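You operate a simulated robot arm through the tools that you are given. There is no shell and no other tool.

Carry out the task below with a simulated two-armed robot. There is one attempt and no reset: what you move stays moved.

Task
Stack the tin marked "twine" from the far bench top on top of the tin marked "studs". Put the grating marked "600 /mm" from the far bench top on the third rack shelf from the top and the grating labelled "300 /mm" on the middle back table. Put the black stopper on the far bench top away on the bench three top. Pick up the large pink box with one hand, pass it to the other hand and put it on the far bench top. Open the corner bench back left door, put the brown box on the window bench top away on the upper shelf of the corner bench back left cabinet and shut the door again. Do these in any order. Set down upright: grating, large pink box.
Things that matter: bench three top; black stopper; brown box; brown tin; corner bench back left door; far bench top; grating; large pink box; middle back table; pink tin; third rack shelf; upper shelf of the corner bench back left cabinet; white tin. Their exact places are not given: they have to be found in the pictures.

It is judged by the outcome, as a careful person would: the job done as asked, and still so three seconds after it is handed in. It fails if anything else is knocked over, pushed out of place, dropped, spilled or broken. Lids that push on must go on centred and level and be pressed home; caps that screw on are set level and turned clockwise until they are tight.

Robot
Two 7-joint arms with two-finger parallel grippers on one trunk, on a base that moves. Base frame: it is fixed to the floor where the robot stands at the start and does not move with it; the origin is under the middle of the robot, x ahead of it, y to its left, z up. Readings come in cm, rad, newtons and seconds.
The left shoulder is at the start at [5, 16.1, 109.8], the right one opposite. With the tool pointing down near the work surface each hand reaches from about 22 to 68 cm from the robot's upright axis, wherever it stands, measured 20 degrees to its own side. Places, roughly: bench three top [-460, 50, 80]; black stopper (5x5x4 cm) [-160, 240, 80]; brown box [-600, -475, 75]; brown tin, pink tin, white tin [-275, 175, 75]; corner bench back left door [-330, -330, 40]; far bench top [-220, 180, 80]; grating [-275, 175, 75]; large pink box [-25, 400, 100]; middle back table [110, 110, 70]; third rack shelf [10, 350, 90]; upper shelf of the corner bench back left cabinet [-340, -320, 40]. Payload 3.43 kg a hand.
The tool frame of a hand sits at the grasp point between the pads (the TCP): z along the fingers, y along the line on which they close. The tips reach 3 cm beyond it. Largest opening 9.4 cm; finger width 2.8, thickness 1; the body of the gripper, 5 by 9.6 cm, starts 5.5 cm behind the TCP.
Orientation is told as [roll, pitch, yaw] about the base's x, y, z axes, in that order, counted from this pose: with the fingers straight down and closing along the base's y, the tool's x points along the base's -x, its y along +y and its z along -z.

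Tools
- The arms move only by the tool play_rows. It takes "left_motion", "right_motion" or both (then of equal length, played together; a hand with none holds still); each is a list of rows, each a list of 7 numbers: the shift along the tool's x, y, z in units of 25 mm (1.0 is 25 mm), then the turn, a rotation vector about the tool's x, y, z in units of 4 degrees (1.0 is 4 degrees), then the gripper command, from -1 (shut) to 1 (fully open), values between in proportion. In form: [[x, y, z, ax, ay, az, grip], ...]. A call has 1 to 20 rows; each row shifts and turns the commanded pose from where the row before left it, along the tool's axes as they then stand. A call with a number of a shift or a turn outside -1 to 1 is refused whole. Each row takes 0.2 s and may step no farther than 5 cm and 0.15 rad from the row before; otherwise, or with a gripper value out of range, the whole call is refused. Where a pose cannot be reached the arm comes as near as it can. A force on the tool above 40 N (or 10 N above the force at the start of the call, whichever is more), or a blocked arm, ends the call early, and 0.2 s more pass. Each finger travels about 4.5 cm/s and halts on what it meets, pressing with about 40 N; the grip force reading is that of the motor and also rises with nothing between the fingers. The clock runs only during rows and for 0.2 s after the last one: add rows that do not move to give the fingers time. The reply holds the time, the measured pose of the TCP, the force on the tool along the base axes, the opening and the grip force, in the units named above and with some noise, with the torque about the TCP (base axes, N m) and any sound that the robot's microphone picked up.
- Cameras (640 x 400 px; columns grow to the right, rows downward): "scene" is now at [13.07, 0.75, 123.05]; the picture's right is [0.07, -1.00, 0.00], its down [-0.49, -0.03, -0.87] and it looks along [0.87, 0.06, -0.49] (base axes); focal length 258 px, centre (320, 200). "left" rides on the left gripper at [7.6, -1.4, -10.2] in its tool frame; the picture's right is [0.18, 0.98, 0.00], its down [-0.75, 0.14, -0.64] and it looks along [-0.63, 0.12, 0.77] (tool axes); focal length 243 px, centre (320, 200). "right" rides on the right gripper at [7.6, 1.4, -10.2] in its tool frame; the picture's right is [-0.18, 0.98, 0.00], its down [-0.75, -0.14, -0.64] and it looks along [-0.63, -0.12, 0.77] (tool axes); focal length 243 px, centre (320, 200).
- get_image(camera): a new picture of that camera. The clock stands still meanwhile.
- lift_body(by): slides the trunk up (or, below 0, down) by that many cm; the arms and the scene camera ride with it, the base frame stays. It gives what a move gives, with no picture.
- base_move(legs): drives the robot by 1 to 6 legs, each [ahead, left, turn to the left] in cm, cm and rad, along the robot's own axes; the way and the turn of a leg run together, so that a leg with both is an arc; at most 150 cm and 3.142 rad a leg. The arms and the cameras ride along, it lands a little off, and it stops where it bumps. It gives what a move gives.
- head_to(pan, tilt): turns the head with the scene camera to pan (to the left, within 1.396 rad either way) and tilt (down, from -0.506 to 1.204), counted from straight ahead of the robot. It gives what a move gives.
- measure_at(camera, pixels): there is no depth. For up to 12 entries [column, row, z] of the newest picture of that camera ("zoom" is the newest enlarged one), the place [x, y] in the base frame at which the ray of that pixel passes the height z, good to about 0.2 cm. The clock stands still meanwhile.
- enlarge(camera, box): a new picture of the part [left, top, right, bottom] of that camera's present view, enlarged. The clock stands still meanwhile.
- sign_off(): hands the job in; it is judged then, once.

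Unless the task says otherwise, let go and move clear before handing in.

The tools are called after "Emit:" as name(argument=value, ...) on one line, values as JSON. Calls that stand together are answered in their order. play_rows: Moves the arms, as the interface text tells. Its arguments: {"type":"object","properties":{"left_motion":{"type":"array","items":{"type":"array","items":{"type":"number"}}},"right_motion":{"type":"array","items":{"type":"array","items":{"type":"number"}}}},"required":[]} The other tools are called the same way: lift_body (by) moves the trunk up or down; base_move (legs) drives the base; head_to (pan, tilt) turns the head that bears the scene camera; get_image (camera) takes a picture; measure_at (camera, pixels) gives the place at which the rays of pixels pass given heights; enlarge (camera, box) takes an enlarged picture of a part of a camera's view; sign_off () hands the job in.

At the start:

```text
time: 0.0
left_ee_pos: [53.06, 20.05, 100.53]
left_ee_rot: [0.0, 0.002, -0.002]
left_contact_force: [0.3, -1.2, 0.4]
left_wrist_torque: [0.0, 0.01, 0.01]
left_gripper_width: 9.39
left_grasp_force: 0.1
right_ee_pos: [41.91, -13.63, 101.94]
right_ee_rot: [0.0, 0.0, 0.0]
right_contact_force: [-0.3, -0.2, -0.4]
right_wrist_torque: [0.02, 0.02, -0.03]
right_gripper_width: 9.4
right_grasp_force: 0.1
trunk travel left (down, up): [-12.5, 14.2]
robot x, y, heading: [-0.09, 0.25, 0.001]
head pan, tilt (commanded): [0.07, 0.508]
```

scene: 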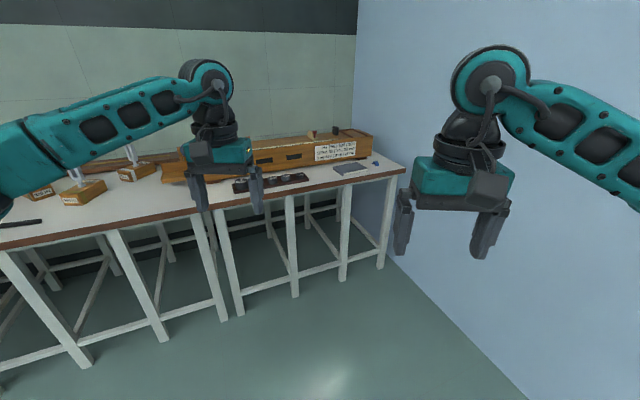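
right: 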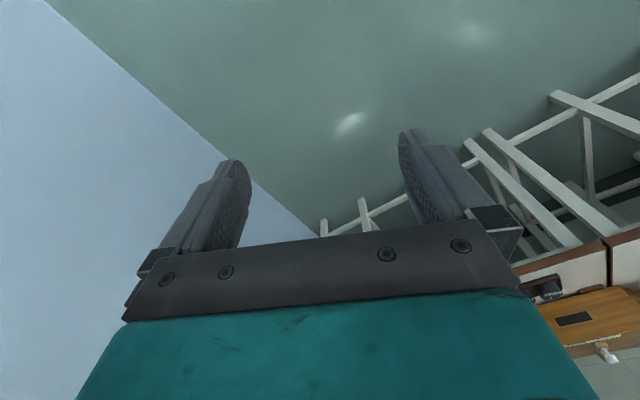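
left: 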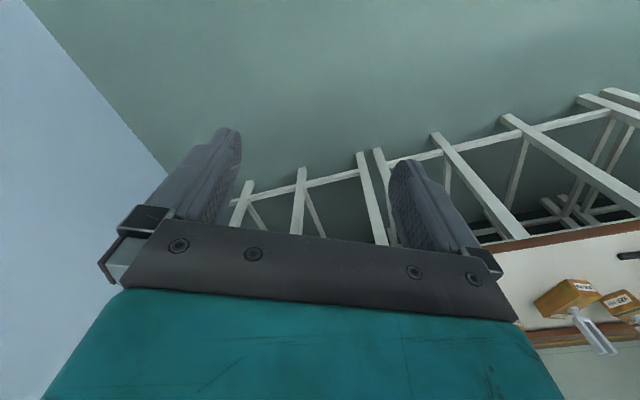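

The scene picture shows a bench ahead with objects on it (gratings? tins around pixel 85,190) and a wall on the right. I'll look around with the head first.

Emit:
head_to(pan=1.3, tilt=0.3)

```text
time: 1.4
left_ee_pos: [53.12, 20.17, 100.66]
left_ee_rot: [-0.001, 0.001, -0.001]
left_contact_force: [0.9, -0.3, 0.8]
left_wrist_torque: [0.01, -0.01, -0.01]
left_gripper_width: 9.37
left_grasp_force: 0.1
right_ee_pos: [42.03, -13.63, 101.79]
right_ee_rot: [0.001, 0.001, -0.001]
right_contact_force: [-0.5, 0.4, 0.0]
right_wrist_torque: [-0.03, -0.04, 0.02]
right_gripper_width: 9.38
right_grasp_force: 0.1
trunk travel left (down, up): [-12.5, 14.2]
robot x, y, heading: [0.48, 0.12, 0.004]
head pan, tilt (commanded): [1.3, 0.3]
```

Emit:
get_image(camera="scene")

```text
taken
```

scene: 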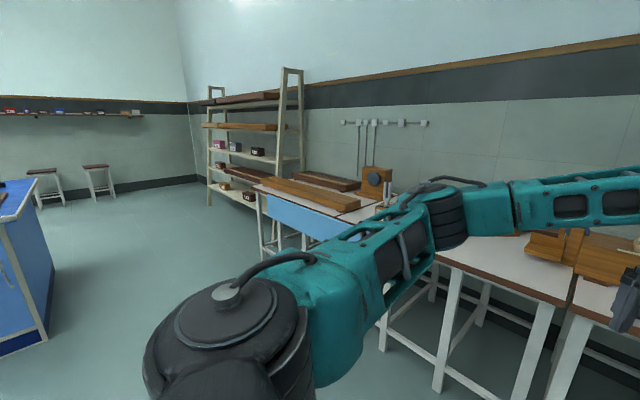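

The rack stands at left (pixels 205-300, 70-210) and a blue bench at far left. I'll keep looking round.

Emit:
head_to(pan=0.4, tilt=0.45)

Emit:
get_image(camera="scene")

Emit:
measure_at(camera="scene", pixels=[[320, 300, 0], [400, 300, 0], [500, 300, 0], [320, 350, 0], [320, 200, 70]])

Emit:
head_to(pan=-1.0, tilt=0.5)

Emit:
get_image(camera="scene")

```text
time: 2.6
left_ee_pos: [53.14, 20.11, 100.69]
left_ee_rot: [0.0, 0.001, 0.001]
left_contact_force: [0.4, -0.6, -0.4]
left_wrist_torque: [0.02, -0.01, 0.01]
left_gripper_width: 9.42
left_grasp_force: 0.1
right_ee_pos: [41.96, -13.72, 101.81]
right_ee_rot: [0.0, 0.0, -0.001]
right_contact_force: [0.2, 0.6, 0.7]
right_wrist_torque: [0.03, -0.04, 0.02]
right_gripper_width: 9.4
right_grasp_force: 0.1
trunk travel left (down, up): [-12.5, 14.2]
robot x, y, heading: [0.1, -0.15, -0.001]
head pan, tilt (commanded): [0.4, 0.45]
```

```text
taken
```

scene: 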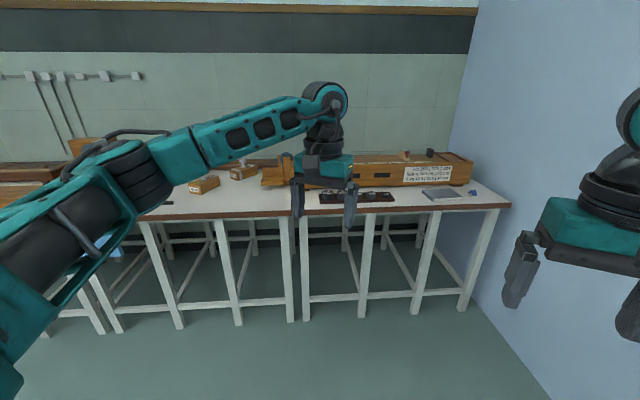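

```text
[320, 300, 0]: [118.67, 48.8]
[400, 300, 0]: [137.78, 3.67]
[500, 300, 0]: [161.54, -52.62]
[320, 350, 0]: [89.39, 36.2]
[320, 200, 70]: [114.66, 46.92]
```

```text
time: 4.2
left_ee_pos: [53.06, 20.06, 100.65]
left_ee_rot: [0.0, 0.0, -0.001]
left_contact_force: [0.0, 0.1, 0.4]
left_wrist_torque: [0.0, 0.01, -0.02]
left_gripper_width: 9.41
left_grasp_force: 0.0
right_ee_pos: [41.84, -13.61, 101.88]
right_ee_rot: [0.001, 0.0, 0.002]
right_contact_force: [-0.5, 0.3, 0.1]
right_wrist_torque: [0.04, 0.0, -0.01]
right_gripper_width: 9.45
right_grasp_force: 0.0
trunk travel left (down, up): [-12.5, 14.2]
robot x, y, heading: [0.07, -0.01, 0.002]
head pan, tilt (commanded): [-1.0, 0.499]
```

```text
taken
```

scene: 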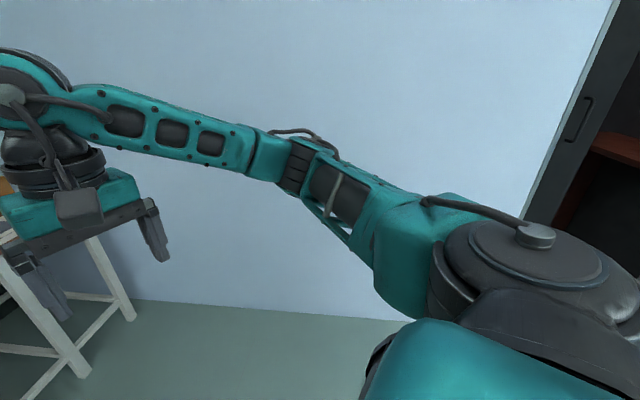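

The right wall is about 65+ cm to the right and the back-table row begins at x≈115. I'll turn the base left in place and look at the rest of the room.

Emit:
base_move(legs=[[0, 0, 1.57]])

Emit:
head_to(pan=0.0, tilt=0.3)

Emit:
get_image(camera="scene")

Emit:
head_to(pan=1.0, tilt=0.3)

Emit:
get_image(camera="scene")

```text
time: 8.3
left_ee_pos: [-19.52, 53.3, 100.7]
left_ee_rot: [-0.002, -0.001, 1.561]
left_contact_force: [0.2, -0.2, 0.0]
left_wrist_torque: [0.0, -0.02, 0.04]
left_gripper_width: 9.39
left_grasp_force: 0.0
right_ee_pos: [13.92, 41.84, 101.9]
right_ee_rot: [0.0, -0.001, 1.56]
right_contact_force: [-0.1, -0.1, 0.2]
right_wrist_torque: [0.02, -0.03, 0.0]
right_gripper_width: 9.39
right_grasp_force: 0.1
trunk travel left (down, up): [-12.5, 14.2]
robot x, y, heading: [-0.13, -0.23, 1.56]
head pan, tilt (commanded): [-1.0, 0.499]
```

```text
time: 9.6
left_ee_pos: [-19.44, 53.25, 100.55]
left_ee_rot: [-0.001, 0.001, 1.561]
left_contact_force: [-0.3, 0.6, -0.2]
left_wrist_torque: [-0.03, 0.0, -0.01]
left_gripper_width: 9.4
left_grasp_force: 0.0
right_ee_pos: [14.04, 41.71, 101.81]
right_ee_rot: [0.0, 0.0, 1.559]
right_contact_force: [0.0, -0.3, -0.7]
right_wrist_torque: [0.03, 0.0, -0.03]
right_gripper_width: 9.4
right_grasp_force: 0.1
trunk travel left (down, up): [-12.5, 14.2]
robot x, y, heading: [-0.06, -0.14, 1.557]
head pan, tilt (commanded): [0.0, 0.3]
```

```text
taken
```

scene: 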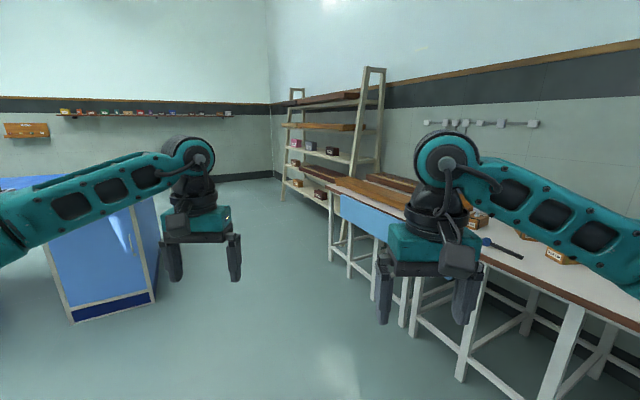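

```text
time: 10.9
left_ee_pos: [-19.55, 53.29, 100.67]
left_ee_rot: [-0.001, -0.002, 1.56]
left_contact_force: [-0.2, -0.1, 0.4]
left_wrist_torque: [0.0, 0.0, 0.01]
left_gripper_width: 9.42
left_grasp_force: 0.1
right_ee_pos: [14.09, 41.76, 101.83]
right_ee_rot: [0.001, 0.001, 1.561]
right_contact_force: [0.6, -0.1, 1.5]
right_wrist_torque: [0.01, -0.01, -0.02]
right_gripper_width: 9.41
right_grasp_force: 0.0
trunk travel left (down, up): [-12.5, 14.2]
robot x, y, heading: [0.01, 0.2, 1.561]
head pan, tilt (commanded): [1.0, 0.3]
```

```text
taken
```

scene: 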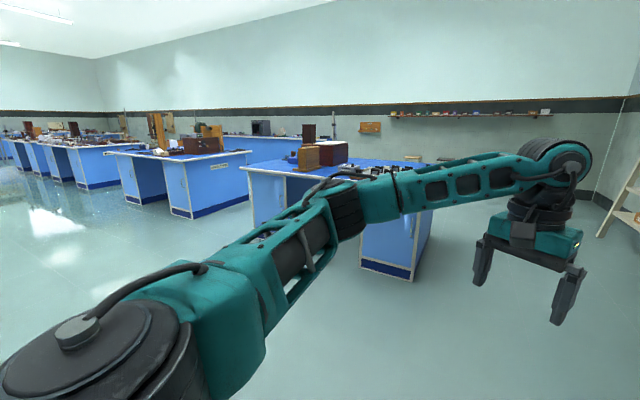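

The blue far bench is at about (300-420, 165-280) in this picture, other benches lie beyond. I'll turn further to see the other half of the room.

Emit:
base_move(legs=[[0, 0, 1.3]])

Emit:
head_to(pan=0.0, tilt=0.25)

Emit:
get_image(camera="scene")

Emit:
head_to(pan=1.1, tilt=0.25)

Emit:
get_image(camera="scene")

```text
time: 14.4
left_ee_pos: [-56.69, -3.19, 100.48]
left_ee_rot: [0.001, -0.001, 2.835]
left_contact_force: [-0.8, 0.2, 0.1]
left_wrist_torque: [0.01, -0.01, -0.02]
left_gripper_width: 9.39
left_grasp_force: 0.1
right_ee_pos: [-35.91, 25.67, 101.88]
right_ee_rot: [0.001, 0.001, 2.836]
right_contact_force: [-0.3, 1.1, -0.1]
right_wrist_torque: [0.0, -0.01, -0.02]
right_gripper_width: 9.41
right_grasp_force: 0.1
trunk travel left (down, up): [-12.5, 14.2]
robot x, y, heading: [-0.26, -0.01, 2.838]
head pan, tilt (commanded): [1.0, 0.3]
```

```text
time: 15.7
left_ee_pos: [-56.73, -3.09, 100.65]
left_ee_rot: [0.001, 0.0, 2.836]
left_contact_force: [-0.5, -1.3, -0.3]
left_wrist_torque: [0.0, -0.01, 0.01]
left_gripper_width: 9.4
left_grasp_force: 0.1
right_ee_pos: [-35.93, 25.65, 101.83]
right_ee_rot: [-0.001, 0.0, 2.834]
right_contact_force: [0.5, -0.6, -0.1]
right_wrist_torque: [-0.01, -0.03, -0.02]
right_gripper_width: 9.39
right_grasp_force: 0.1
trunk travel left (down, up): [-12.5, 14.2]
robot x, y, heading: [-0.11, 0.22, 2.836]
head pan, tilt (commanded): [0.0, 0.25]
```

```text
taken
```

scene: 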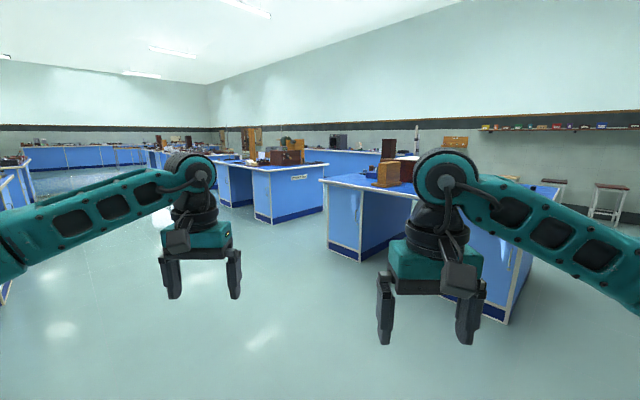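

```text
time: 17.1
left_ee_pos: [-56.74, -3.02, 100.66]
left_ee_rot: [0.0, 0.0, 2.836]
left_contact_force: [-0.2, 0.6, -0.3]
left_wrist_torque: [0.0, -0.01, -0.03]
left_gripper_width: 9.39
left_grasp_force: 0.1
right_ee_pos: [-35.87, 25.72, 101.73]
right_ee_rot: [0.0, 0.0, 2.837]
right_contact_force: [0.3, 0.7, 0.4]
right_wrist_torque: [-0.03, -0.01, 0.0]
right_gripper_width: 9.41
right_grasp_force: 0.0
trunk travel left (down, up): [-12.5, 14.2]
robot x, y, heading: [0.27, -0.05, 2.837]
head pan, tilt (commanded): [1.1, 0.25]
```

```text
taken
```

scene: 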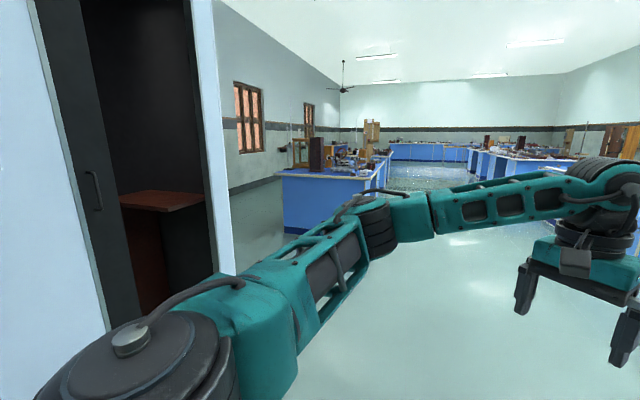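

The far bench is the nearest blue bench (pixels 320-530, 170-320 in the forward view). I'll measure its outline before driving there.

Emit:
head_to(pan=-0.3, tilt=0.25)

Emit:
enlarge(camera="scene", box=[160, 100, 480, 300])

Emit:
get_image(camera="scene")

```text
time: 18.6
left_ee_pos: [-56.67, -3.15, 100.67]
left_ee_rot: [0.0, 0.001, 2.836]
left_contact_force: [0.0, -0.2, -0.9]
left_wrist_torque: [-0.01, -0.03, -0.02]
left_gripper_width: 9.38
left_grasp_force: 0.2
right_ee_pos: [-35.89, 25.67, 101.85]
right_ee_rot: [0.0, -0.001, 2.831]
right_contact_force: [0.6, 0.5, 0.4]
right_wrist_torque: [-0.02, -0.01, 0.01]
right_gripper_width: 9.39
right_grasp_force: 0.2
trunk travel left (down, up): [-12.5, 14.2]
robot x, y, heading: [0.36, -0.23, 2.837]
head pan, tilt (commanded): [-0.3, 0.25]
```

```text
2.00 times, centred on (320, 200) of scene
```

zoom: 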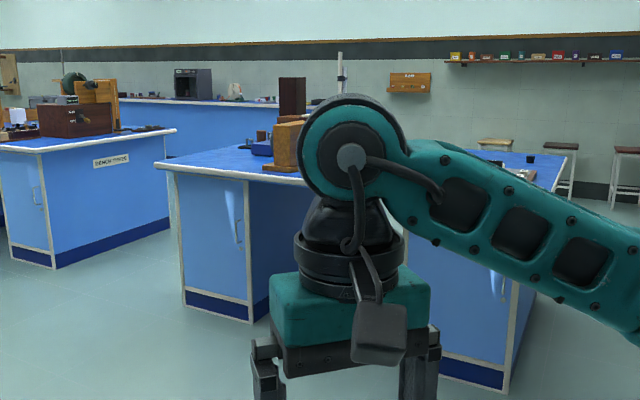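

```text
taken
```

scene: 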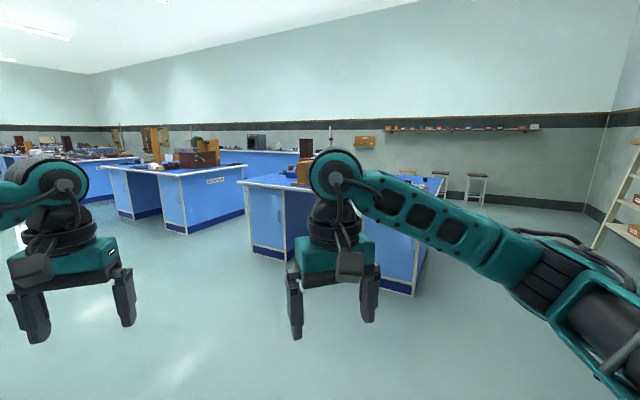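

The zoom shows the small black stopper near zoom (531,158), "BENCH THREE" behind-left. Measuring corners.

Emit:
measure_at(camera="zoom", pixels=[[157, 167, 80], [187, 307, 0], [252, 322, 0], [505, 392, 0], [578, 146, 80], [531, 160, 80], [395, 353, 0], [52, 268, 0], [0, 130, 80], [165, 132, 80], [280, 168, 80]])

```text
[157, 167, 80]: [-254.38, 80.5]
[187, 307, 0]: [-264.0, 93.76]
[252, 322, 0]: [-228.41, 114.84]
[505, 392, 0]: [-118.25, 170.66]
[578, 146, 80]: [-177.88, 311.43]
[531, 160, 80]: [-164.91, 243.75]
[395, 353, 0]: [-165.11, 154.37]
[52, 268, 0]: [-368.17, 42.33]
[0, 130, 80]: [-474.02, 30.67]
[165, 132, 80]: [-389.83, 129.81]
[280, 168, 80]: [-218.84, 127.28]
```

Bench three and far bench outlines are clear enough. I'll raise the trunk and drive to about 60 cm in front of the far bench's front edge, facing it.

Emit:
lift_body(by=14)

Emit:
base_move(legs=[[75, -10, 0], [75, -13, 0], [0, 0, -0.68]])

Emit:
head_to(pan=0.0, tilt=0.5)

Emit:
get_image(camera="scene")

```text
time: 20.2
left_ee_pos: [-56.64, -3.08, 114.53]
left_ee_rot: [0.002, 0.0, 2.837]
left_contact_force: [0.1, 1.4, 1.5]
left_wrist_torque: [-0.01, -0.02, -0.03]
left_gripper_width: 9.38
left_grasp_force: 0.0
right_ee_pos: [-35.81, 25.7, 115.73]
right_ee_rot: [-0.002, 0.0, 2.834]
right_contact_force: [0.3, -0.4, 0.4]
right_wrist_torque: [0.01, 0.03, 0.0]
right_gripper_width: 9.39
right_grasp_force: 0.0
trunk travel left (down, up): [-26.5, 0.2]
robot x, y, heading: [-0.09, -0.26, 2.837]
head pan, tilt (commanded): [-0.3, 0.25]
```

```text
time: 29.9
left_ee_pos: [-182.39, 98.9, 114.5]
left_ee_rot: [0.001, -0.001, 2.165]
left_contact_force: [-0.2, 0.3, -0.3]
left_wrist_torque: [0.0, -0.02, -0.01]
left_gripper_width: 9.42
left_grasp_force: 0.2
right_ee_pos: [-148.29, 108.62, 115.78]
right_ee_rot: [0.0, 0.0, 2.165]
right_contact_force: [0.9, 0.6, -0.3]
right_wrist_torque: [0.02, 0.02, -0.02]
right_gripper_width: 9.4
right_grasp_force: 0.1
trunk travel left (down, up): [-26.5, 0.2]
robot x, y, heading: [-136.01, 66.32, 2.17]
head pan, tilt (commanded): [-0.3, 0.25]
```

```text
time: 30.6
left_ee_pos: [-182.39, 99.0, 114.71]
left_ee_rot: [0.0, 0.0, 2.167]
left_contact_force: [-0.4, 0.1, 0.2]
left_wrist_torque: [-0.03, -0.06, -0.03]
left_gripper_width: 9.41
left_grasp_force: 0.0
right_ee_pos: [-148.2, 108.69, 115.87]
right_ee_rot: [0.001, 0.0, 2.166]
right_contact_force: [0.6, 0.9, -0.7]
right_wrist_torque: [0.0, 0.01, 0.01]
right_gripper_width: 9.41
right_grasp_force: 0.1
trunk travel left (down, up): [-26.5, 0.2]
robot x, y, heading: [-136.01, 66.15, 2.162]
head pan, tilt (commanded): [0.0, 0.499]
```

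```text
taken
```

scene: 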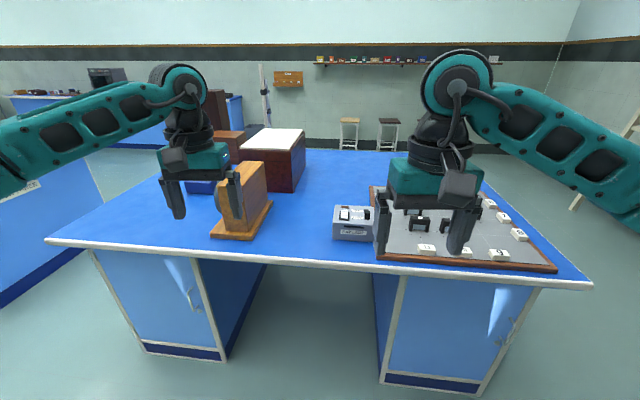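

The front of the far bench holds a wooden stand, grey box and a board (pixels 375-555, 195-270). The items I want must be on the far side behind the boxes; measuring the outline.

Emit:
measure_at(camera="scene", pixels=[[45, 241, 80], [592, 287, 80], [320, 264, 80], [490, 160, 80], [310, 151, 80], [148, 350, 0], [222, 360, 0], [382, 383, 0], [300, 150, 80], [385, 258, 80], [555, 268, 80], [490, 198, 80]])

Emit:
enlarge(camera="scene", box=[180, 110, 340, 210])

Emit:
enlarge(camera="scene", box=[300, 110, 600, 298])

```text
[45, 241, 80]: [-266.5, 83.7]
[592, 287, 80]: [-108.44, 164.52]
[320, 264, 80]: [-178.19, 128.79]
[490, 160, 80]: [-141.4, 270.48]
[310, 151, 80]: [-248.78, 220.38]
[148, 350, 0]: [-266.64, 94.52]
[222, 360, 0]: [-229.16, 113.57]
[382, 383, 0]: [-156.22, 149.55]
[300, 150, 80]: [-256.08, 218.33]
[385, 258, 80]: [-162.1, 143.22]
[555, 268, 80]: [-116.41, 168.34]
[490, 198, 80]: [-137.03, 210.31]
```

```text
4.00 times, centred on (260, 160) of scene
```

zoom: 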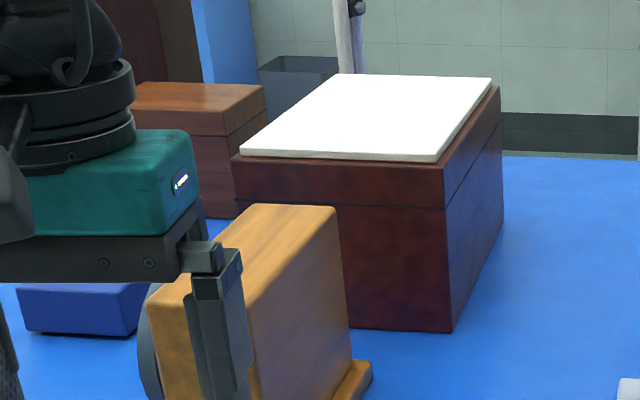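

```text
2.13 times, centred on (450, 204) of scene
```

zoom: 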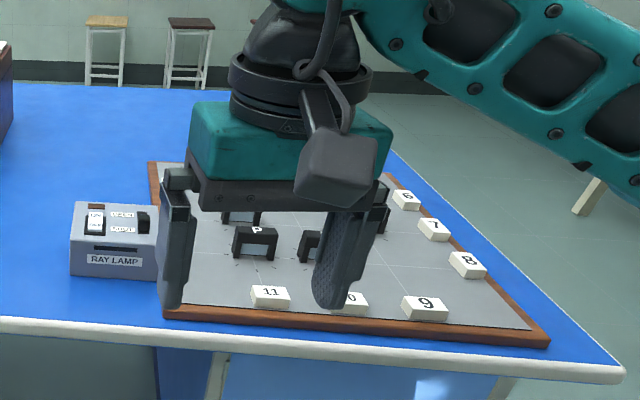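

The bench runs from (-266,84) to (-108,164) and is about 112 cm deep, so the tins/gratings near (-275,175) are nearer the far side. I'll pull the hands in a bit and drive round the right end to the far side.

Emit:
play_rows(left_motion=[[1, 0, 0, 0, 0, 0, 1], [1, 0, 0, 0, 0, 0, 1], [1, 0, 0, 0, 0, 0, 1], [1, 0, 0, 0, 0, 0, 1], [1, 0, 0, 0, 0, 0, 1], [1, 0, 0, 0, 0, 0, 1]], right_motion=[[1, 0, 0, 0, 0, 0, 1], [1, 0, 0, 0, 0, 0, 1], [0, 0, 0, 0, 0, 0, 1], [0, 0, 0, 0, 0, 0, 1], [0, 0, 0, 0, 0, 0, 1], [0, 0, 0, 0, 0, 0, 1]])

Emit:
base_move(legs=[[0, 0, -0.12], [0, -130, 0], [120, 0, 0]])

Emit:
get_image(camera="scene")

```text
time: 32.0
left_ee_pos: [-174.06, 86.65, 114.6]
left_ee_rot: [0.0, 0.0, 2.166]
left_contact_force: [-0.5, -0.1, -0.9]
left_wrist_torque: [-0.03, 0.01, -0.01]
left_gripper_width: 9.41
left_grasp_force: 0.1
right_ee_pos: [-145.61, 104.35, 115.95]
right_ee_rot: [0.0, -0.001, 2.166]
right_contact_force: [0.1, 0.5, -0.4]
right_wrist_torque: [0.01, 0.03, -0.03]
right_gripper_width: 9.4
right_grasp_force: 0.1
trunk travel left (down, up): [-26.5, 0.2]
robot x, y, heading: [-136.22, 66.5, 2.165]
head pan, tilt (commanded): [0.0, 0.499]
```

```text
time: 49.8
left_ee_pos: [-105.44, 255.26, 114.55]
left_ee_rot: [0.0, 0.0, 2.025]
left_contact_force: [-0.3, 0.7, -1.0]
left_wrist_torque: [-0.01, 0.01, -0.01]
left_gripper_width: 9.38
left_grasp_force: 0.0
right_ee_pos: [-74.53, 268.88, 115.87]
right_ee_rot: [-0.001, -0.001, 2.026]
right_contact_force: [0.3, 0.9, -0.6]
right_wrist_torque: [-0.01, -0.01, -0.02]
right_gripper_width: 9.4
right_grasp_force: 0.0
trunk travel left (down, up): [-26.5, 0.2]
robot x, y, heading: [-70.71, 229.77, 2.028]
head pan, tilt (commanded): [0.0, 0.499]
```

```text
taken
```

scene: 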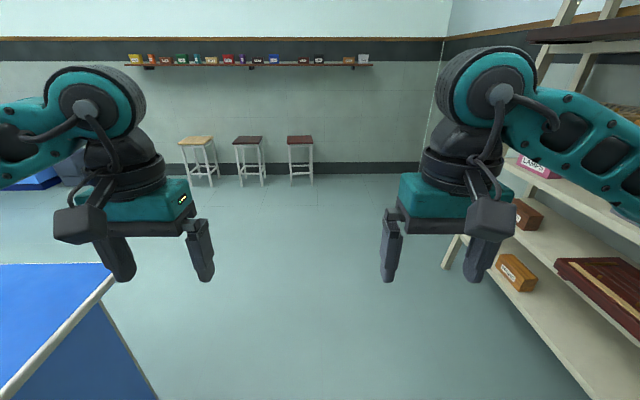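

The rack is at right with a pink item "LAMPS" at (540,165). Let me look at the rack and at the bench from here.

Emit:
head_to(pan=-0.8, tilt=0.3)

Emit:
get_image(camera="scene")

Emit:
enlarge(camera="scene", box=[160, 60, 480, 260])

Emit:
head_to(pan=0.9, tilt=0.5)

Emit:
get_image(camera="scene")

```text
time: 50.9
left_ee_pos: [-105.37, 255.2, 114.54]
left_ee_rot: [0.001, 0.0, 2.024]
left_contact_force: [0.1, 0.3, -0.1]
left_wrist_torque: [0.02, 0.01, 0.0]
left_gripper_width: 9.4
left_grasp_force: 0.1
right_ee_pos: [-74.57, 268.81, 116.02]
right_ee_rot: [0.0, 0.001, 2.026]
right_contact_force: [-0.7, -0.1, 0.9]
right_wrist_torque: [0.02, -0.01, 0.0]
right_gripper_width: 9.39
right_grasp_force: 0.0
trunk travel left (down, up): [-26.5, 0.2]
robot x, y, heading: [-70.83, 229.66, 2.021]
head pan, tilt (commanded): [-0.799, 0.3]
```

```text
taken
```

scene: 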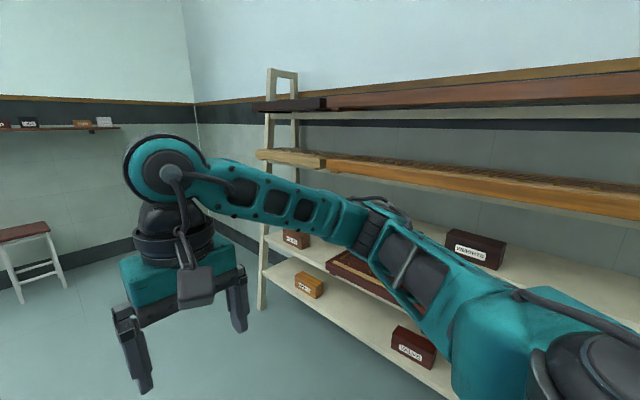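

```text
2.00 times, centred on (320, 160) of scene
```

zoom: 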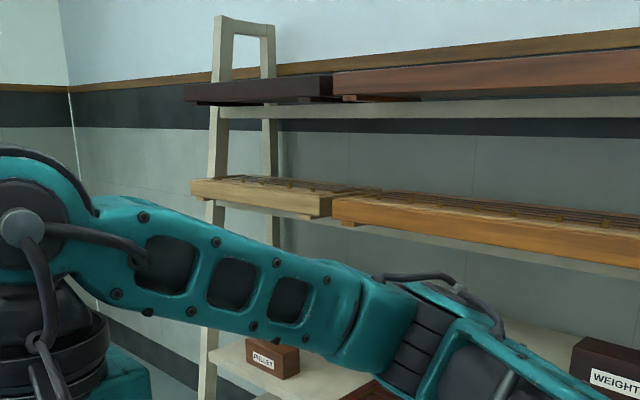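

```text
time: 52.6
left_ee_pos: [-105.35, 255.36, 114.64]
left_ee_rot: [0.002, 0.001, 2.024]
left_contact_force: [-0.2, -0.1, 0.0]
left_wrist_torque: [-0.03, 0.0, -0.01]
left_gripper_width: 9.42
left_grasp_force: 0.0
right_ee_pos: [-74.57, 268.84, 115.93]
right_ee_rot: [-0.002, -0.001, 2.024]
right_contact_force: [0.7, -0.9, -0.6]
right_wrist_torque: [-0.02, 0.0, -0.03]
right_gripper_width: 9.4
right_grasp_force: 0.0
trunk travel left (down, up): [-26.5, 0.2]
robot x, y, heading: [-70.91, 229.46, 2.026]
head pan, tilt (commanded): [0.901, 0.499]
```

```text
taken
```

scene: 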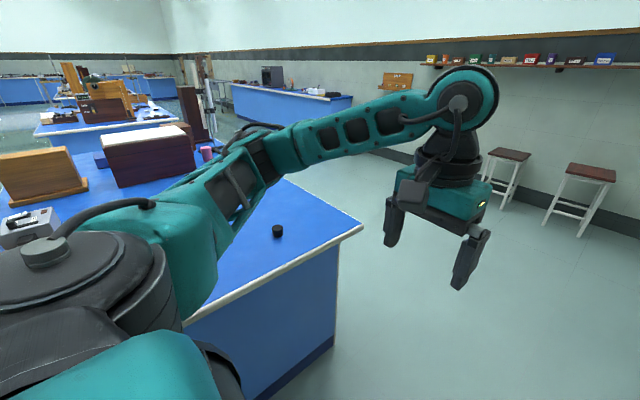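

The stopper is at (277,231) and the bench's far right corner at (363,228). Measuring.

Emit:
measure_at(camera="scene", pixels=[[363, 227, 80], [277, 236, 80], [183, 325, 80], [284, 180, 80], [207, 160, 80], [335, 335, 0]])

```text
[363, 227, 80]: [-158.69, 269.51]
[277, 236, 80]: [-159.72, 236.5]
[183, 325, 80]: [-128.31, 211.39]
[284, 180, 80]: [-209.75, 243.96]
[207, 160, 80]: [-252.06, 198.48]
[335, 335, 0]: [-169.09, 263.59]
```

The bench's far right corner is at (-159,270), so the bench is about 180x116 cm. Driving round behind it and turning to face it.

Emit:
base_move(legs=[[0, 0, 0.018], [128, 0, 0], [0, 130, 0], [0, 0, 3.14]])

Emit:
head_to(pan=0.0, tilt=0.65)

Emit:
get_image(camera="scene")

Emit:
head_to(pan=-0.6, tilt=0.5)

Emit:
get_image(camera="scene")

```text
time: 78.1
left_ee_pos: [-211.43, 265.56, 114.67]
left_ee_rot: [-0.002, -0.002, -1.117]
left_contact_force: [-0.9, 0.7, 0.3]
left_wrist_torque: [0.0, 0.01, -0.04]
left_gripper_width: 9.39
left_grasp_force: 0.0
right_ee_pos: [-242.06, 251.83, 115.9]
right_ee_rot: [-0.002, 0.001, -1.116]
right_contact_force: [0.3, 0.6, 0.4]
right_wrist_torque: [0.01, 0.02, 0.01]
right_gripper_width: 9.41
right_grasp_force: 0.1
trunk travel left (down, up): [-26.5, 0.2]
robot x, y, heading: [-245.98, 291.15, -1.118]
head pan, tilt (commanded): [0.901, 0.499]
```

```text
time: 79.3
left_ee_pos: [-211.35, 265.4, 114.57]
left_ee_rot: [0.001, -0.001, -1.113]
left_contact_force: [-0.4, -0.6, 0.0]
left_wrist_torque: [0.03, -0.01, -0.02]
left_gripper_width: 9.36
left_grasp_force: 0.0
right_ee_pos: [-242.14, 251.94, 115.88]
right_ee_rot: [0.001, 0.0, -1.115]
right_contact_force: [0.3, -0.4, 0.6]
right_wrist_torque: [0.0, -0.03, -0.01]
right_gripper_width: 9.39
right_grasp_force: 0.1
trunk travel left (down, up): [-26.5, 0.2]
robot x, y, heading: [-246.0, 291.1, -1.123]
head pan, tilt (commanded): [0.0, 0.649]
```

```text
taken
```

scene: 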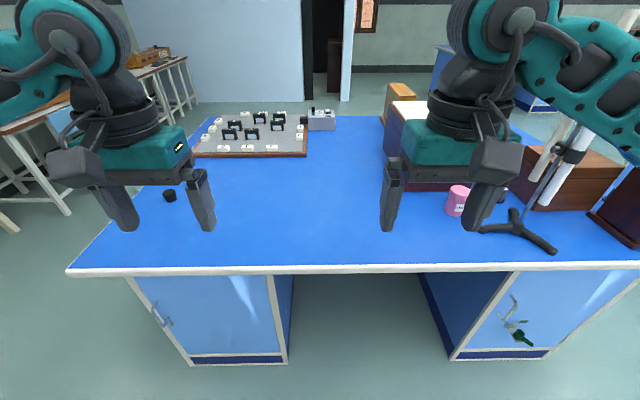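

```text
time: 80.3
left_ee_pos: [-211.28, 265.63, 114.64]
left_ee_rot: [0.001, -0.001, -1.117]
left_contact_force: [-0.1, 0.8, -1.0]
left_wrist_torque: [0.0, -0.01, -0.02]
left_gripper_width: 9.43
left_grasp_force: 0.0
right_ee_pos: [-242.02, 252.0, 115.87]
right_ee_rot: [-0.001, 0.001, -1.115]
right_contact_force: [0.4, -0.2, -0.5]
right_wrist_torque: [0.0, 0.02, 0.0]
right_gripper_width: 9.41
right_grasp_force: 0.1
trunk travel left (down, up): [-26.5, 0.2]
robot x, y, heading: [-246.06, 291.03, -1.113]
head pan, tilt (commanded): [-0.6, 0.499]
```

```text
taken
```

scene: 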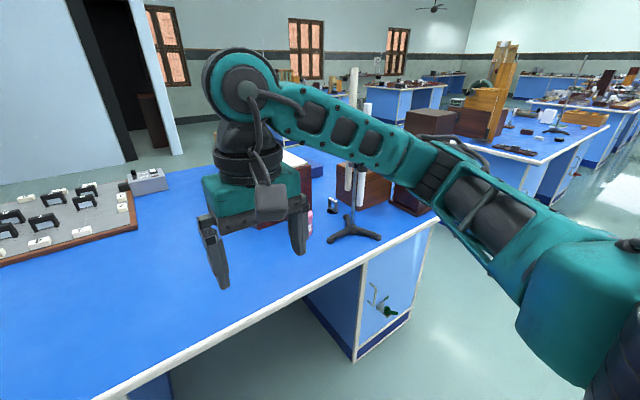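

Visible from here: pink tin (457,200), a retort stand with tripod base (517,235), brown boxes behind, and the stopper (169,195). Arm blocks the view; I'll measure a few and shift right to see the area around.

Emit:
measure_at(camera="scene", pixels=[[356, 235, 80], [438, 220, 80], [309, 240, 80], [333, 213, 80]])

Emit:
base_move(legs=[[0, -65, 0]])

Emit:
head_to(pan=0.0, tilt=0.65)

Emit:
get_image(camera="scene")

```text
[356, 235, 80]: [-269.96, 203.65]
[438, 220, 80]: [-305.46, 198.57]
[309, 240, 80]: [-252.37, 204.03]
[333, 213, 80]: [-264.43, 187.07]
```

```text
time: 86.5
left_ee_pos: [-269.42, 236.94, 114.61]
left_ee_rot: [0.001, -0.001, -1.113]
left_contact_force: [0.2, 0.2, -0.5]
left_wrist_torque: [0.0, 0.01, 0.02]
left_gripper_width: 9.41
left_grasp_force: 0.1
right_ee_pos: [-300.19, 223.44, 115.92]
right_ee_rot: [-0.001, -0.001, -1.113]
right_contact_force: [0.2, -0.1, 0.3]
right_wrist_torque: [0.0, 0.0, 0.0]
right_gripper_width: 9.4
right_grasp_force: 0.1
trunk travel left (down, up): [-26.5, 0.2]
robot x, y, heading: [-304.29, 262.79, -1.118]
head pan, tilt (commanded): [-0.6, 0.499]
```

```text
time: 87.5
left_ee_pos: [-269.37, 236.93, 114.59]
left_ee_rot: [-0.001, 0.0, -1.115]
left_contact_force: [-0.8, -0.1, -0.5]
left_wrist_torque: [-0.02, -0.01, 0.0]
left_gripper_width: 9.41
left_grasp_force: 0.1
right_ee_pos: [-300.22, 223.31, 115.93]
right_ee_rot: [0.001, 0.001, -1.114]
right_contact_force: [0.4, -0.7, 0.0]
right_wrist_torque: [0.0, -0.01, -0.01]
right_gripper_width: 9.4
right_grasp_force: 0.1
trunk travel left (down, up): [-26.5, 0.2]
robot x, y, heading: [-304.6, 262.45, -1.113]
head pan, tilt (commanded): [0.0, 0.649]
```

```text
taken
```

scene: 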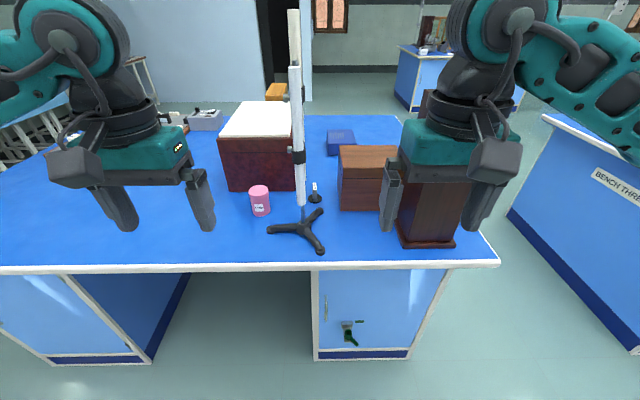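

Pink tin at (259,200), stand at (297,230), small black-based thing at (315,193). I'll zoom in for labels.

Emit:
enlarge(camera="scene", box=[210, 90, 410, 260])

Emit:
enlarge(camera="scene", box=[0, 80, 240, 230])

Emit:
get_image(camera="left")

Emit:
get_image(camera="right")

```text
2.35 times, centred on (310, 175) of scene
```

zoom: 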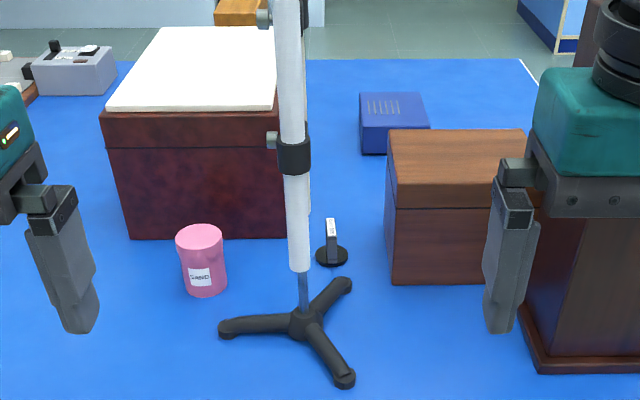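

```text
2.67 times, centred on (120, 155) of scene
```

zoom: 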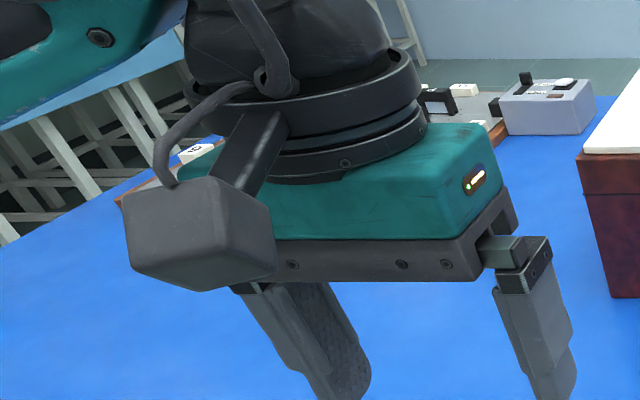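

```text
taken
```

left: 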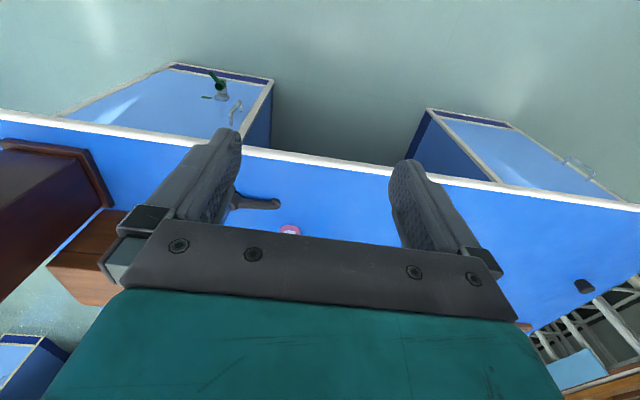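

```text
taken
```

right: 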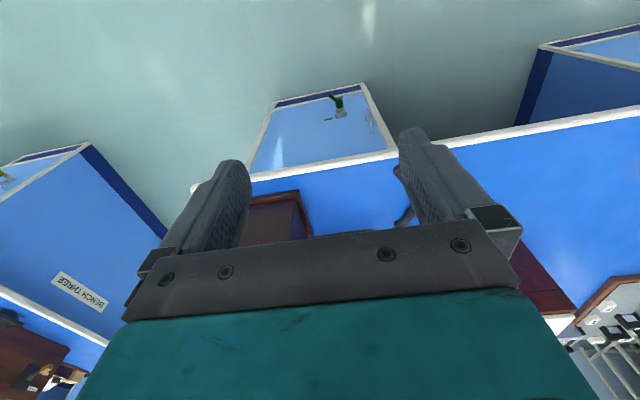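

The black-based upright plate at (315,193) is probably a grating. I'll zoom in on it and on the pink tin's label.

Emit:
enlarge(camera="scene", box=[240, 170, 340, 232])

Emit:
head_to(pan=-0.35, tilt=0.6)

Emit:
get_image(camera="scene")

```text
6.40 times, centred on (290, 201) of scene
```

zoom: 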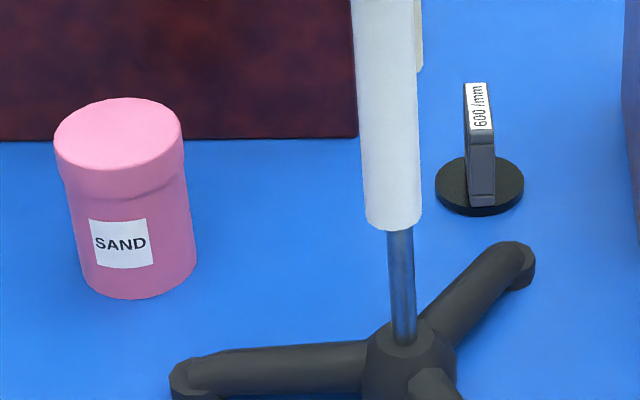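

```text
time: 88.3
left_ee_pos: [-269.46, 237.03, 114.66]
left_ee_rot: [0.0, 0.0, -1.112]
left_contact_force: [-0.9, -0.1, -0.7]
left_wrist_torque: [0.01, 0.0, -0.04]
left_gripper_width: 9.39
left_grasp_force: 0.0
right_ee_pos: [-300.19, 223.35, 115.83]
right_ee_rot: [0.001, 0.001, -1.115]
right_contact_force: [0.5, 0.5, -0.4]
right_wrist_torque: [-0.02, 0.01, 0.04]
right_gripper_width: 9.4
right_grasp_force: 0.0
trunk travel left (down, up): [-26.5, 0.2]
robot x, y, heading: [-304.1, 262.51, -1.115]
head pan, tilt (commanded): [-0.351, 0.6]
```

```text
taken
```

scene: 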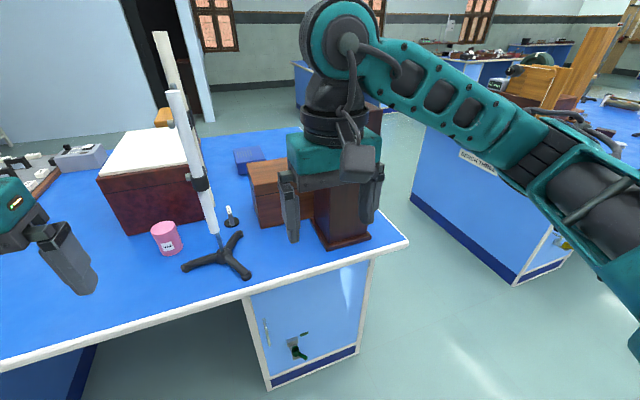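

The 600 /mm grating is confirmed behind the retort stand at (230,217). The other tins and the 300 /mm grating are hidden; I'll shift right and angle in to see behind the boxes.

Emit:
base_move(legs=[[-15, -60, 0], [0, 0, 0.7]])

Emit:
head_to(pan=0.0, tilt=0.55)

Emit:
get_image(camera="scene")

```text
time: 95.9
left_ee_pos: [-321.52, 252.5, 114.57]
left_ee_rot: [0.001, 0.0, -0.41]
left_contact_force: [0.1, 0.1, 0.0]
left_wrist_torque: [-0.03, -0.01, 0.0]
left_gripper_width: 9.41
left_grasp_force: 0.1
right_ee_pos: [-336.15, 222.34, 115.84]
right_ee_rot: [0.0, -0.001, -0.41]
right_contact_force: [-0.6, 0.5, -0.4]
right_wrist_torque: [0.01, -0.01, -0.01]
right_gripper_width: 9.4
right_grasp_force: 0.0
trunk travel left (down, up): [-26.5, 0.2]
robot x, y, heading: [-364.87, 249.57, -0.407]
head pan, tilt (commanded): [-0.351, 0.6]
```

```text
time: 96.7
left_ee_pos: [-321.49, 252.54, 114.56]
left_ee_rot: [0.001, -0.002, -0.41]
left_contact_force: [-0.5, 0.2, 0.0]
left_wrist_torque: [0.0, 0.01, -0.01]
left_gripper_width: 9.38
left_grasp_force: 0.1
right_ee_pos: [-336.21, 222.25, 115.93]
right_ee_rot: [-0.001, -0.001, -0.408]
right_contact_force: [-0.7, -0.7, 1.0]
right_wrist_torque: [0.0, -0.03, -0.02]
right_gripper_width: 9.41
right_grasp_force: 0.1
trunk travel left (down, up): [-26.5, 0.2]
robot x, y, heading: [-365.01, 249.75, -0.411]
head pan, tilt (commanded): [0.0, 0.55]
```

```text
taken
```

scene: 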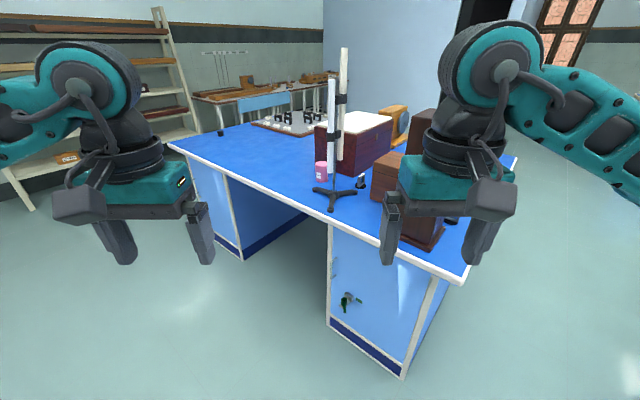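

Something dark shows behind the tall box at (450,220). Zooming there.

Emit:
enlarge(camera="scene", box=[360, 120, 540, 270])

Emit:
base_move(legs=[[0, 0, -0.35]])

Emit:
head_to(pan=0.15, tilt=0.55)

Emit:
get_image(camera="scene")

```text
2.67 times, centred on (450, 195) of scene
```

zoom: 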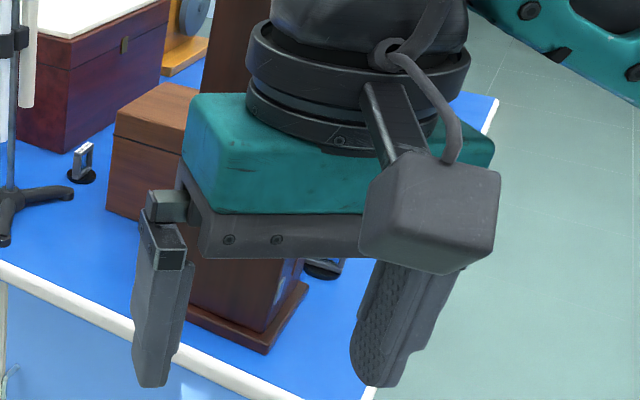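

```text
time: 98.2
left_ee_pos: [-323.02, 237.91, 114.62]
left_ee_rot: [-0.001, 0.0, -0.754]
left_contact_force: [-0.2, -1.2, -0.6]
left_wrist_torque: [0.0, 0.03, 0.0]
left_gripper_width: 9.38
left_grasp_force: 0.0
right_ee_pos: [-346.98, 214.3, 116.0]
right_ee_rot: [0.001, -0.001, -0.752]
right_contact_force: [-0.1, 1.1, 0.3]
right_wrist_torque: [0.0, 0.01, 0.01]
right_gripper_width: 9.43
right_grasp_force: 0.0
trunk travel left (down, up): [-26.5, 0.2]
robot x, y, heading: [-364.31, 249.48, -0.756]
head pan, tilt (commanded): [0.0, 0.55]
```

```text
time: 98.9
left_ee_pos: [-323.06, 237.82, 114.64]
left_ee_rot: [-0.001, -0.001, -0.754]
left_contact_force: [0.4, 0.0, -0.5]
left_wrist_torque: [0.01, 0.03, -0.01]
left_gripper_width: 9.4
left_grasp_force: 0.0
right_ee_pos: [-346.95, 214.31, 115.93]
right_ee_rot: [0.0, 0.001, -0.752]
right_contact_force: [0.0, 0.1, -0.1]
right_wrist_torque: [0.01, 0.0, -0.03]
right_gripper_width: 9.4
right_grasp_force: 0.1
trunk travel left (down, up): [-26.5, 0.2]
robot x, y, heading: [-364.82, 249.6, -0.753]
head pan, tilt (commanded): [0.15, 0.55]
```

```text
taken
```

scene: 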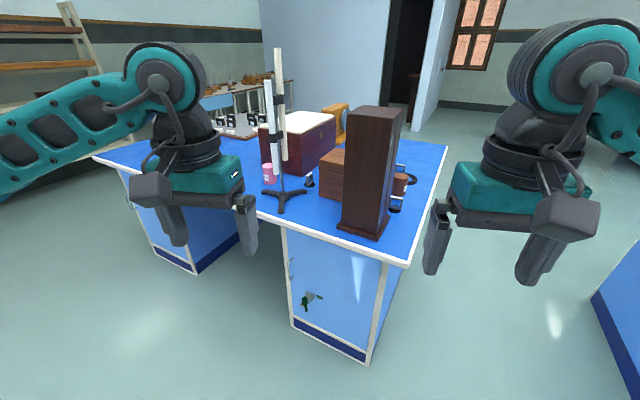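

Behind the tall dark tower (370,170) I can see a brown tin and something black-based at (400,185). Zooming.

Emit:
enlarge(camera="scene", box=[340, 130, 460, 250])

Emit:
measure_at(camera="scene", pixels=[[409, 262, 80], [378, 238, 80], [338, 229, 80], [396, 208, 80], [447, 146, 80], [590, 300, 0]])

```text
3.33 times, centred on (400, 190) of scene
```

zoom: 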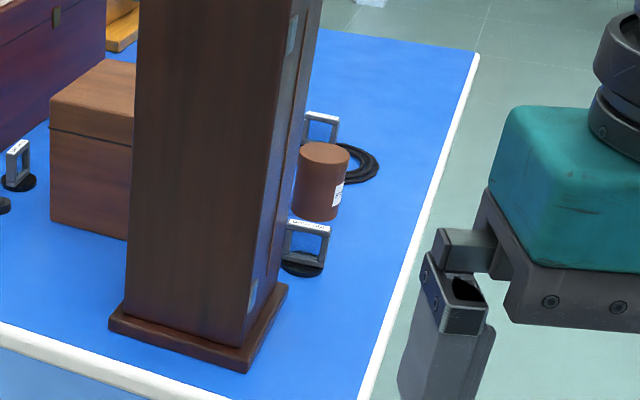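

```text
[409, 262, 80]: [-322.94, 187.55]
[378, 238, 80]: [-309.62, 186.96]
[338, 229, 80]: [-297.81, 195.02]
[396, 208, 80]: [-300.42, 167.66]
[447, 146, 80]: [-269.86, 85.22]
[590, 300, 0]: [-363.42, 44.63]
```

I see the brown tin, two gratings and a coil of rope along the bench's left edge, behind a tower about 122 cm high. I'll drive into the aisle on that side, keeping hands clear of the tower.

Emit:
base_move(legs=[[0, 0, 1.226], [-43, 0, 0], [0, -60, 0]])

Emit:
head_to(pan=-0.4, tilt=0.55)

Emit:
get_image(camera="scene")

```text
time: 109.8
left_ee_pos: [-351.9, 211.82, 114.66]
left_ee_rot: [0.0, 0.001, 0.448]
left_contact_force: [-0.5, 0.8, 0.1]
left_wrist_torque: [-0.03, 0.01, -0.01]
left_gripper_width: 9.4
left_grasp_force: 0.1
right_ee_pos: [-338.57, 180.86, 115.97]
right_ee_rot: [-0.001, -0.001, 0.447]
right_contact_force: [-0.2, 0.6, -0.6]
right_wrist_torque: [-0.02, -0.03, 0.02]
right_gripper_width: 9.42
right_grasp_force: 0.1
trunk travel left (down, up): [-26.5, 0.2]
robot x, y, heading: [-377.57, 177.39, 0.444]
head pan, tilt (commanded): [0.15, 0.55]
```

```text
time: 110.8
left_ee_pos: [-352.05, 211.79, 114.66]
left_ee_rot: [-0.001, 0.001, 0.446]
left_contact_force: [-0.8, -0.2, 0.4]
left_wrist_torque: [0.01, 0.0, -0.04]
left_gripper_width: 9.4
left_grasp_force: 0.0
right_ee_pos: [-338.73, 180.92, 115.87]
right_ee_rot: [-0.001, -0.002, 0.447]
right_contact_force: [-0.6, 0.0, 0.3]
right_wrist_torque: [-0.03, -0.01, -0.02]
right_gripper_width: 9.41
right_grasp_force: 0.1
trunk travel left (down, up): [-26.5, 0.2]
robot x, y, heading: [-377.78, 177.04, 0.444]
head pan, tilt (commanded): [-0.4, 0.55]
```

```text
taken
```

scene: 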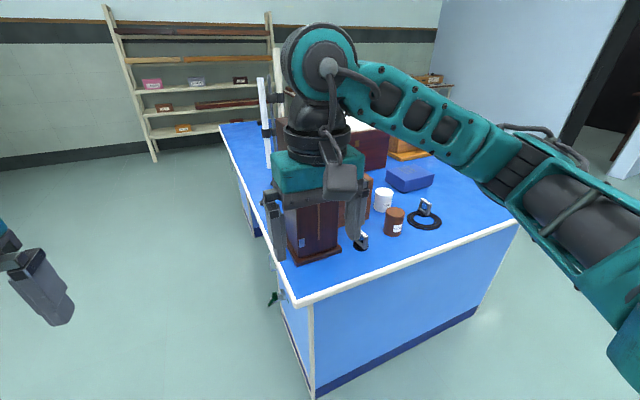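

The left end is now visible: white tin (383,198), brown tin (394,222), one grating (361,240), another inside the black coil (425,210). Zooming for labels.

Emit:
enlarge(camera="scene", box=[340, 170, 460, 260])

Emit:
measure_at(camera="scene", pixels=[[394, 234, 80], [383, 210, 80], [361, 247, 80], [425, 216, 80], [296, 305, 80], [515, 222, 80], [340, 252, 80], [297, 262, 80], [316, 395, 0], [475, 310, 0]])

```text
4.44 times, centred on (400, 215) of scene
```

zoom: 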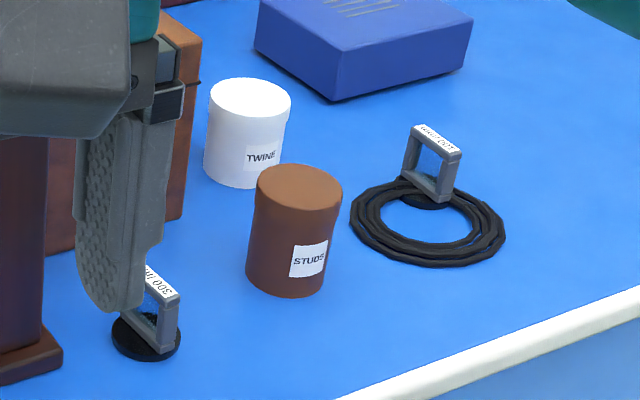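

```text
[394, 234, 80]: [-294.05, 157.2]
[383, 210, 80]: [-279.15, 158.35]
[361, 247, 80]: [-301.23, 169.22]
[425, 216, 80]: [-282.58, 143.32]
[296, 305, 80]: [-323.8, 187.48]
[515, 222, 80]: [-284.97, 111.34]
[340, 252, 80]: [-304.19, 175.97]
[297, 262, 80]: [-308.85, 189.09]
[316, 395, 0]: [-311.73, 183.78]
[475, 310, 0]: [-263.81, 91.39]
```

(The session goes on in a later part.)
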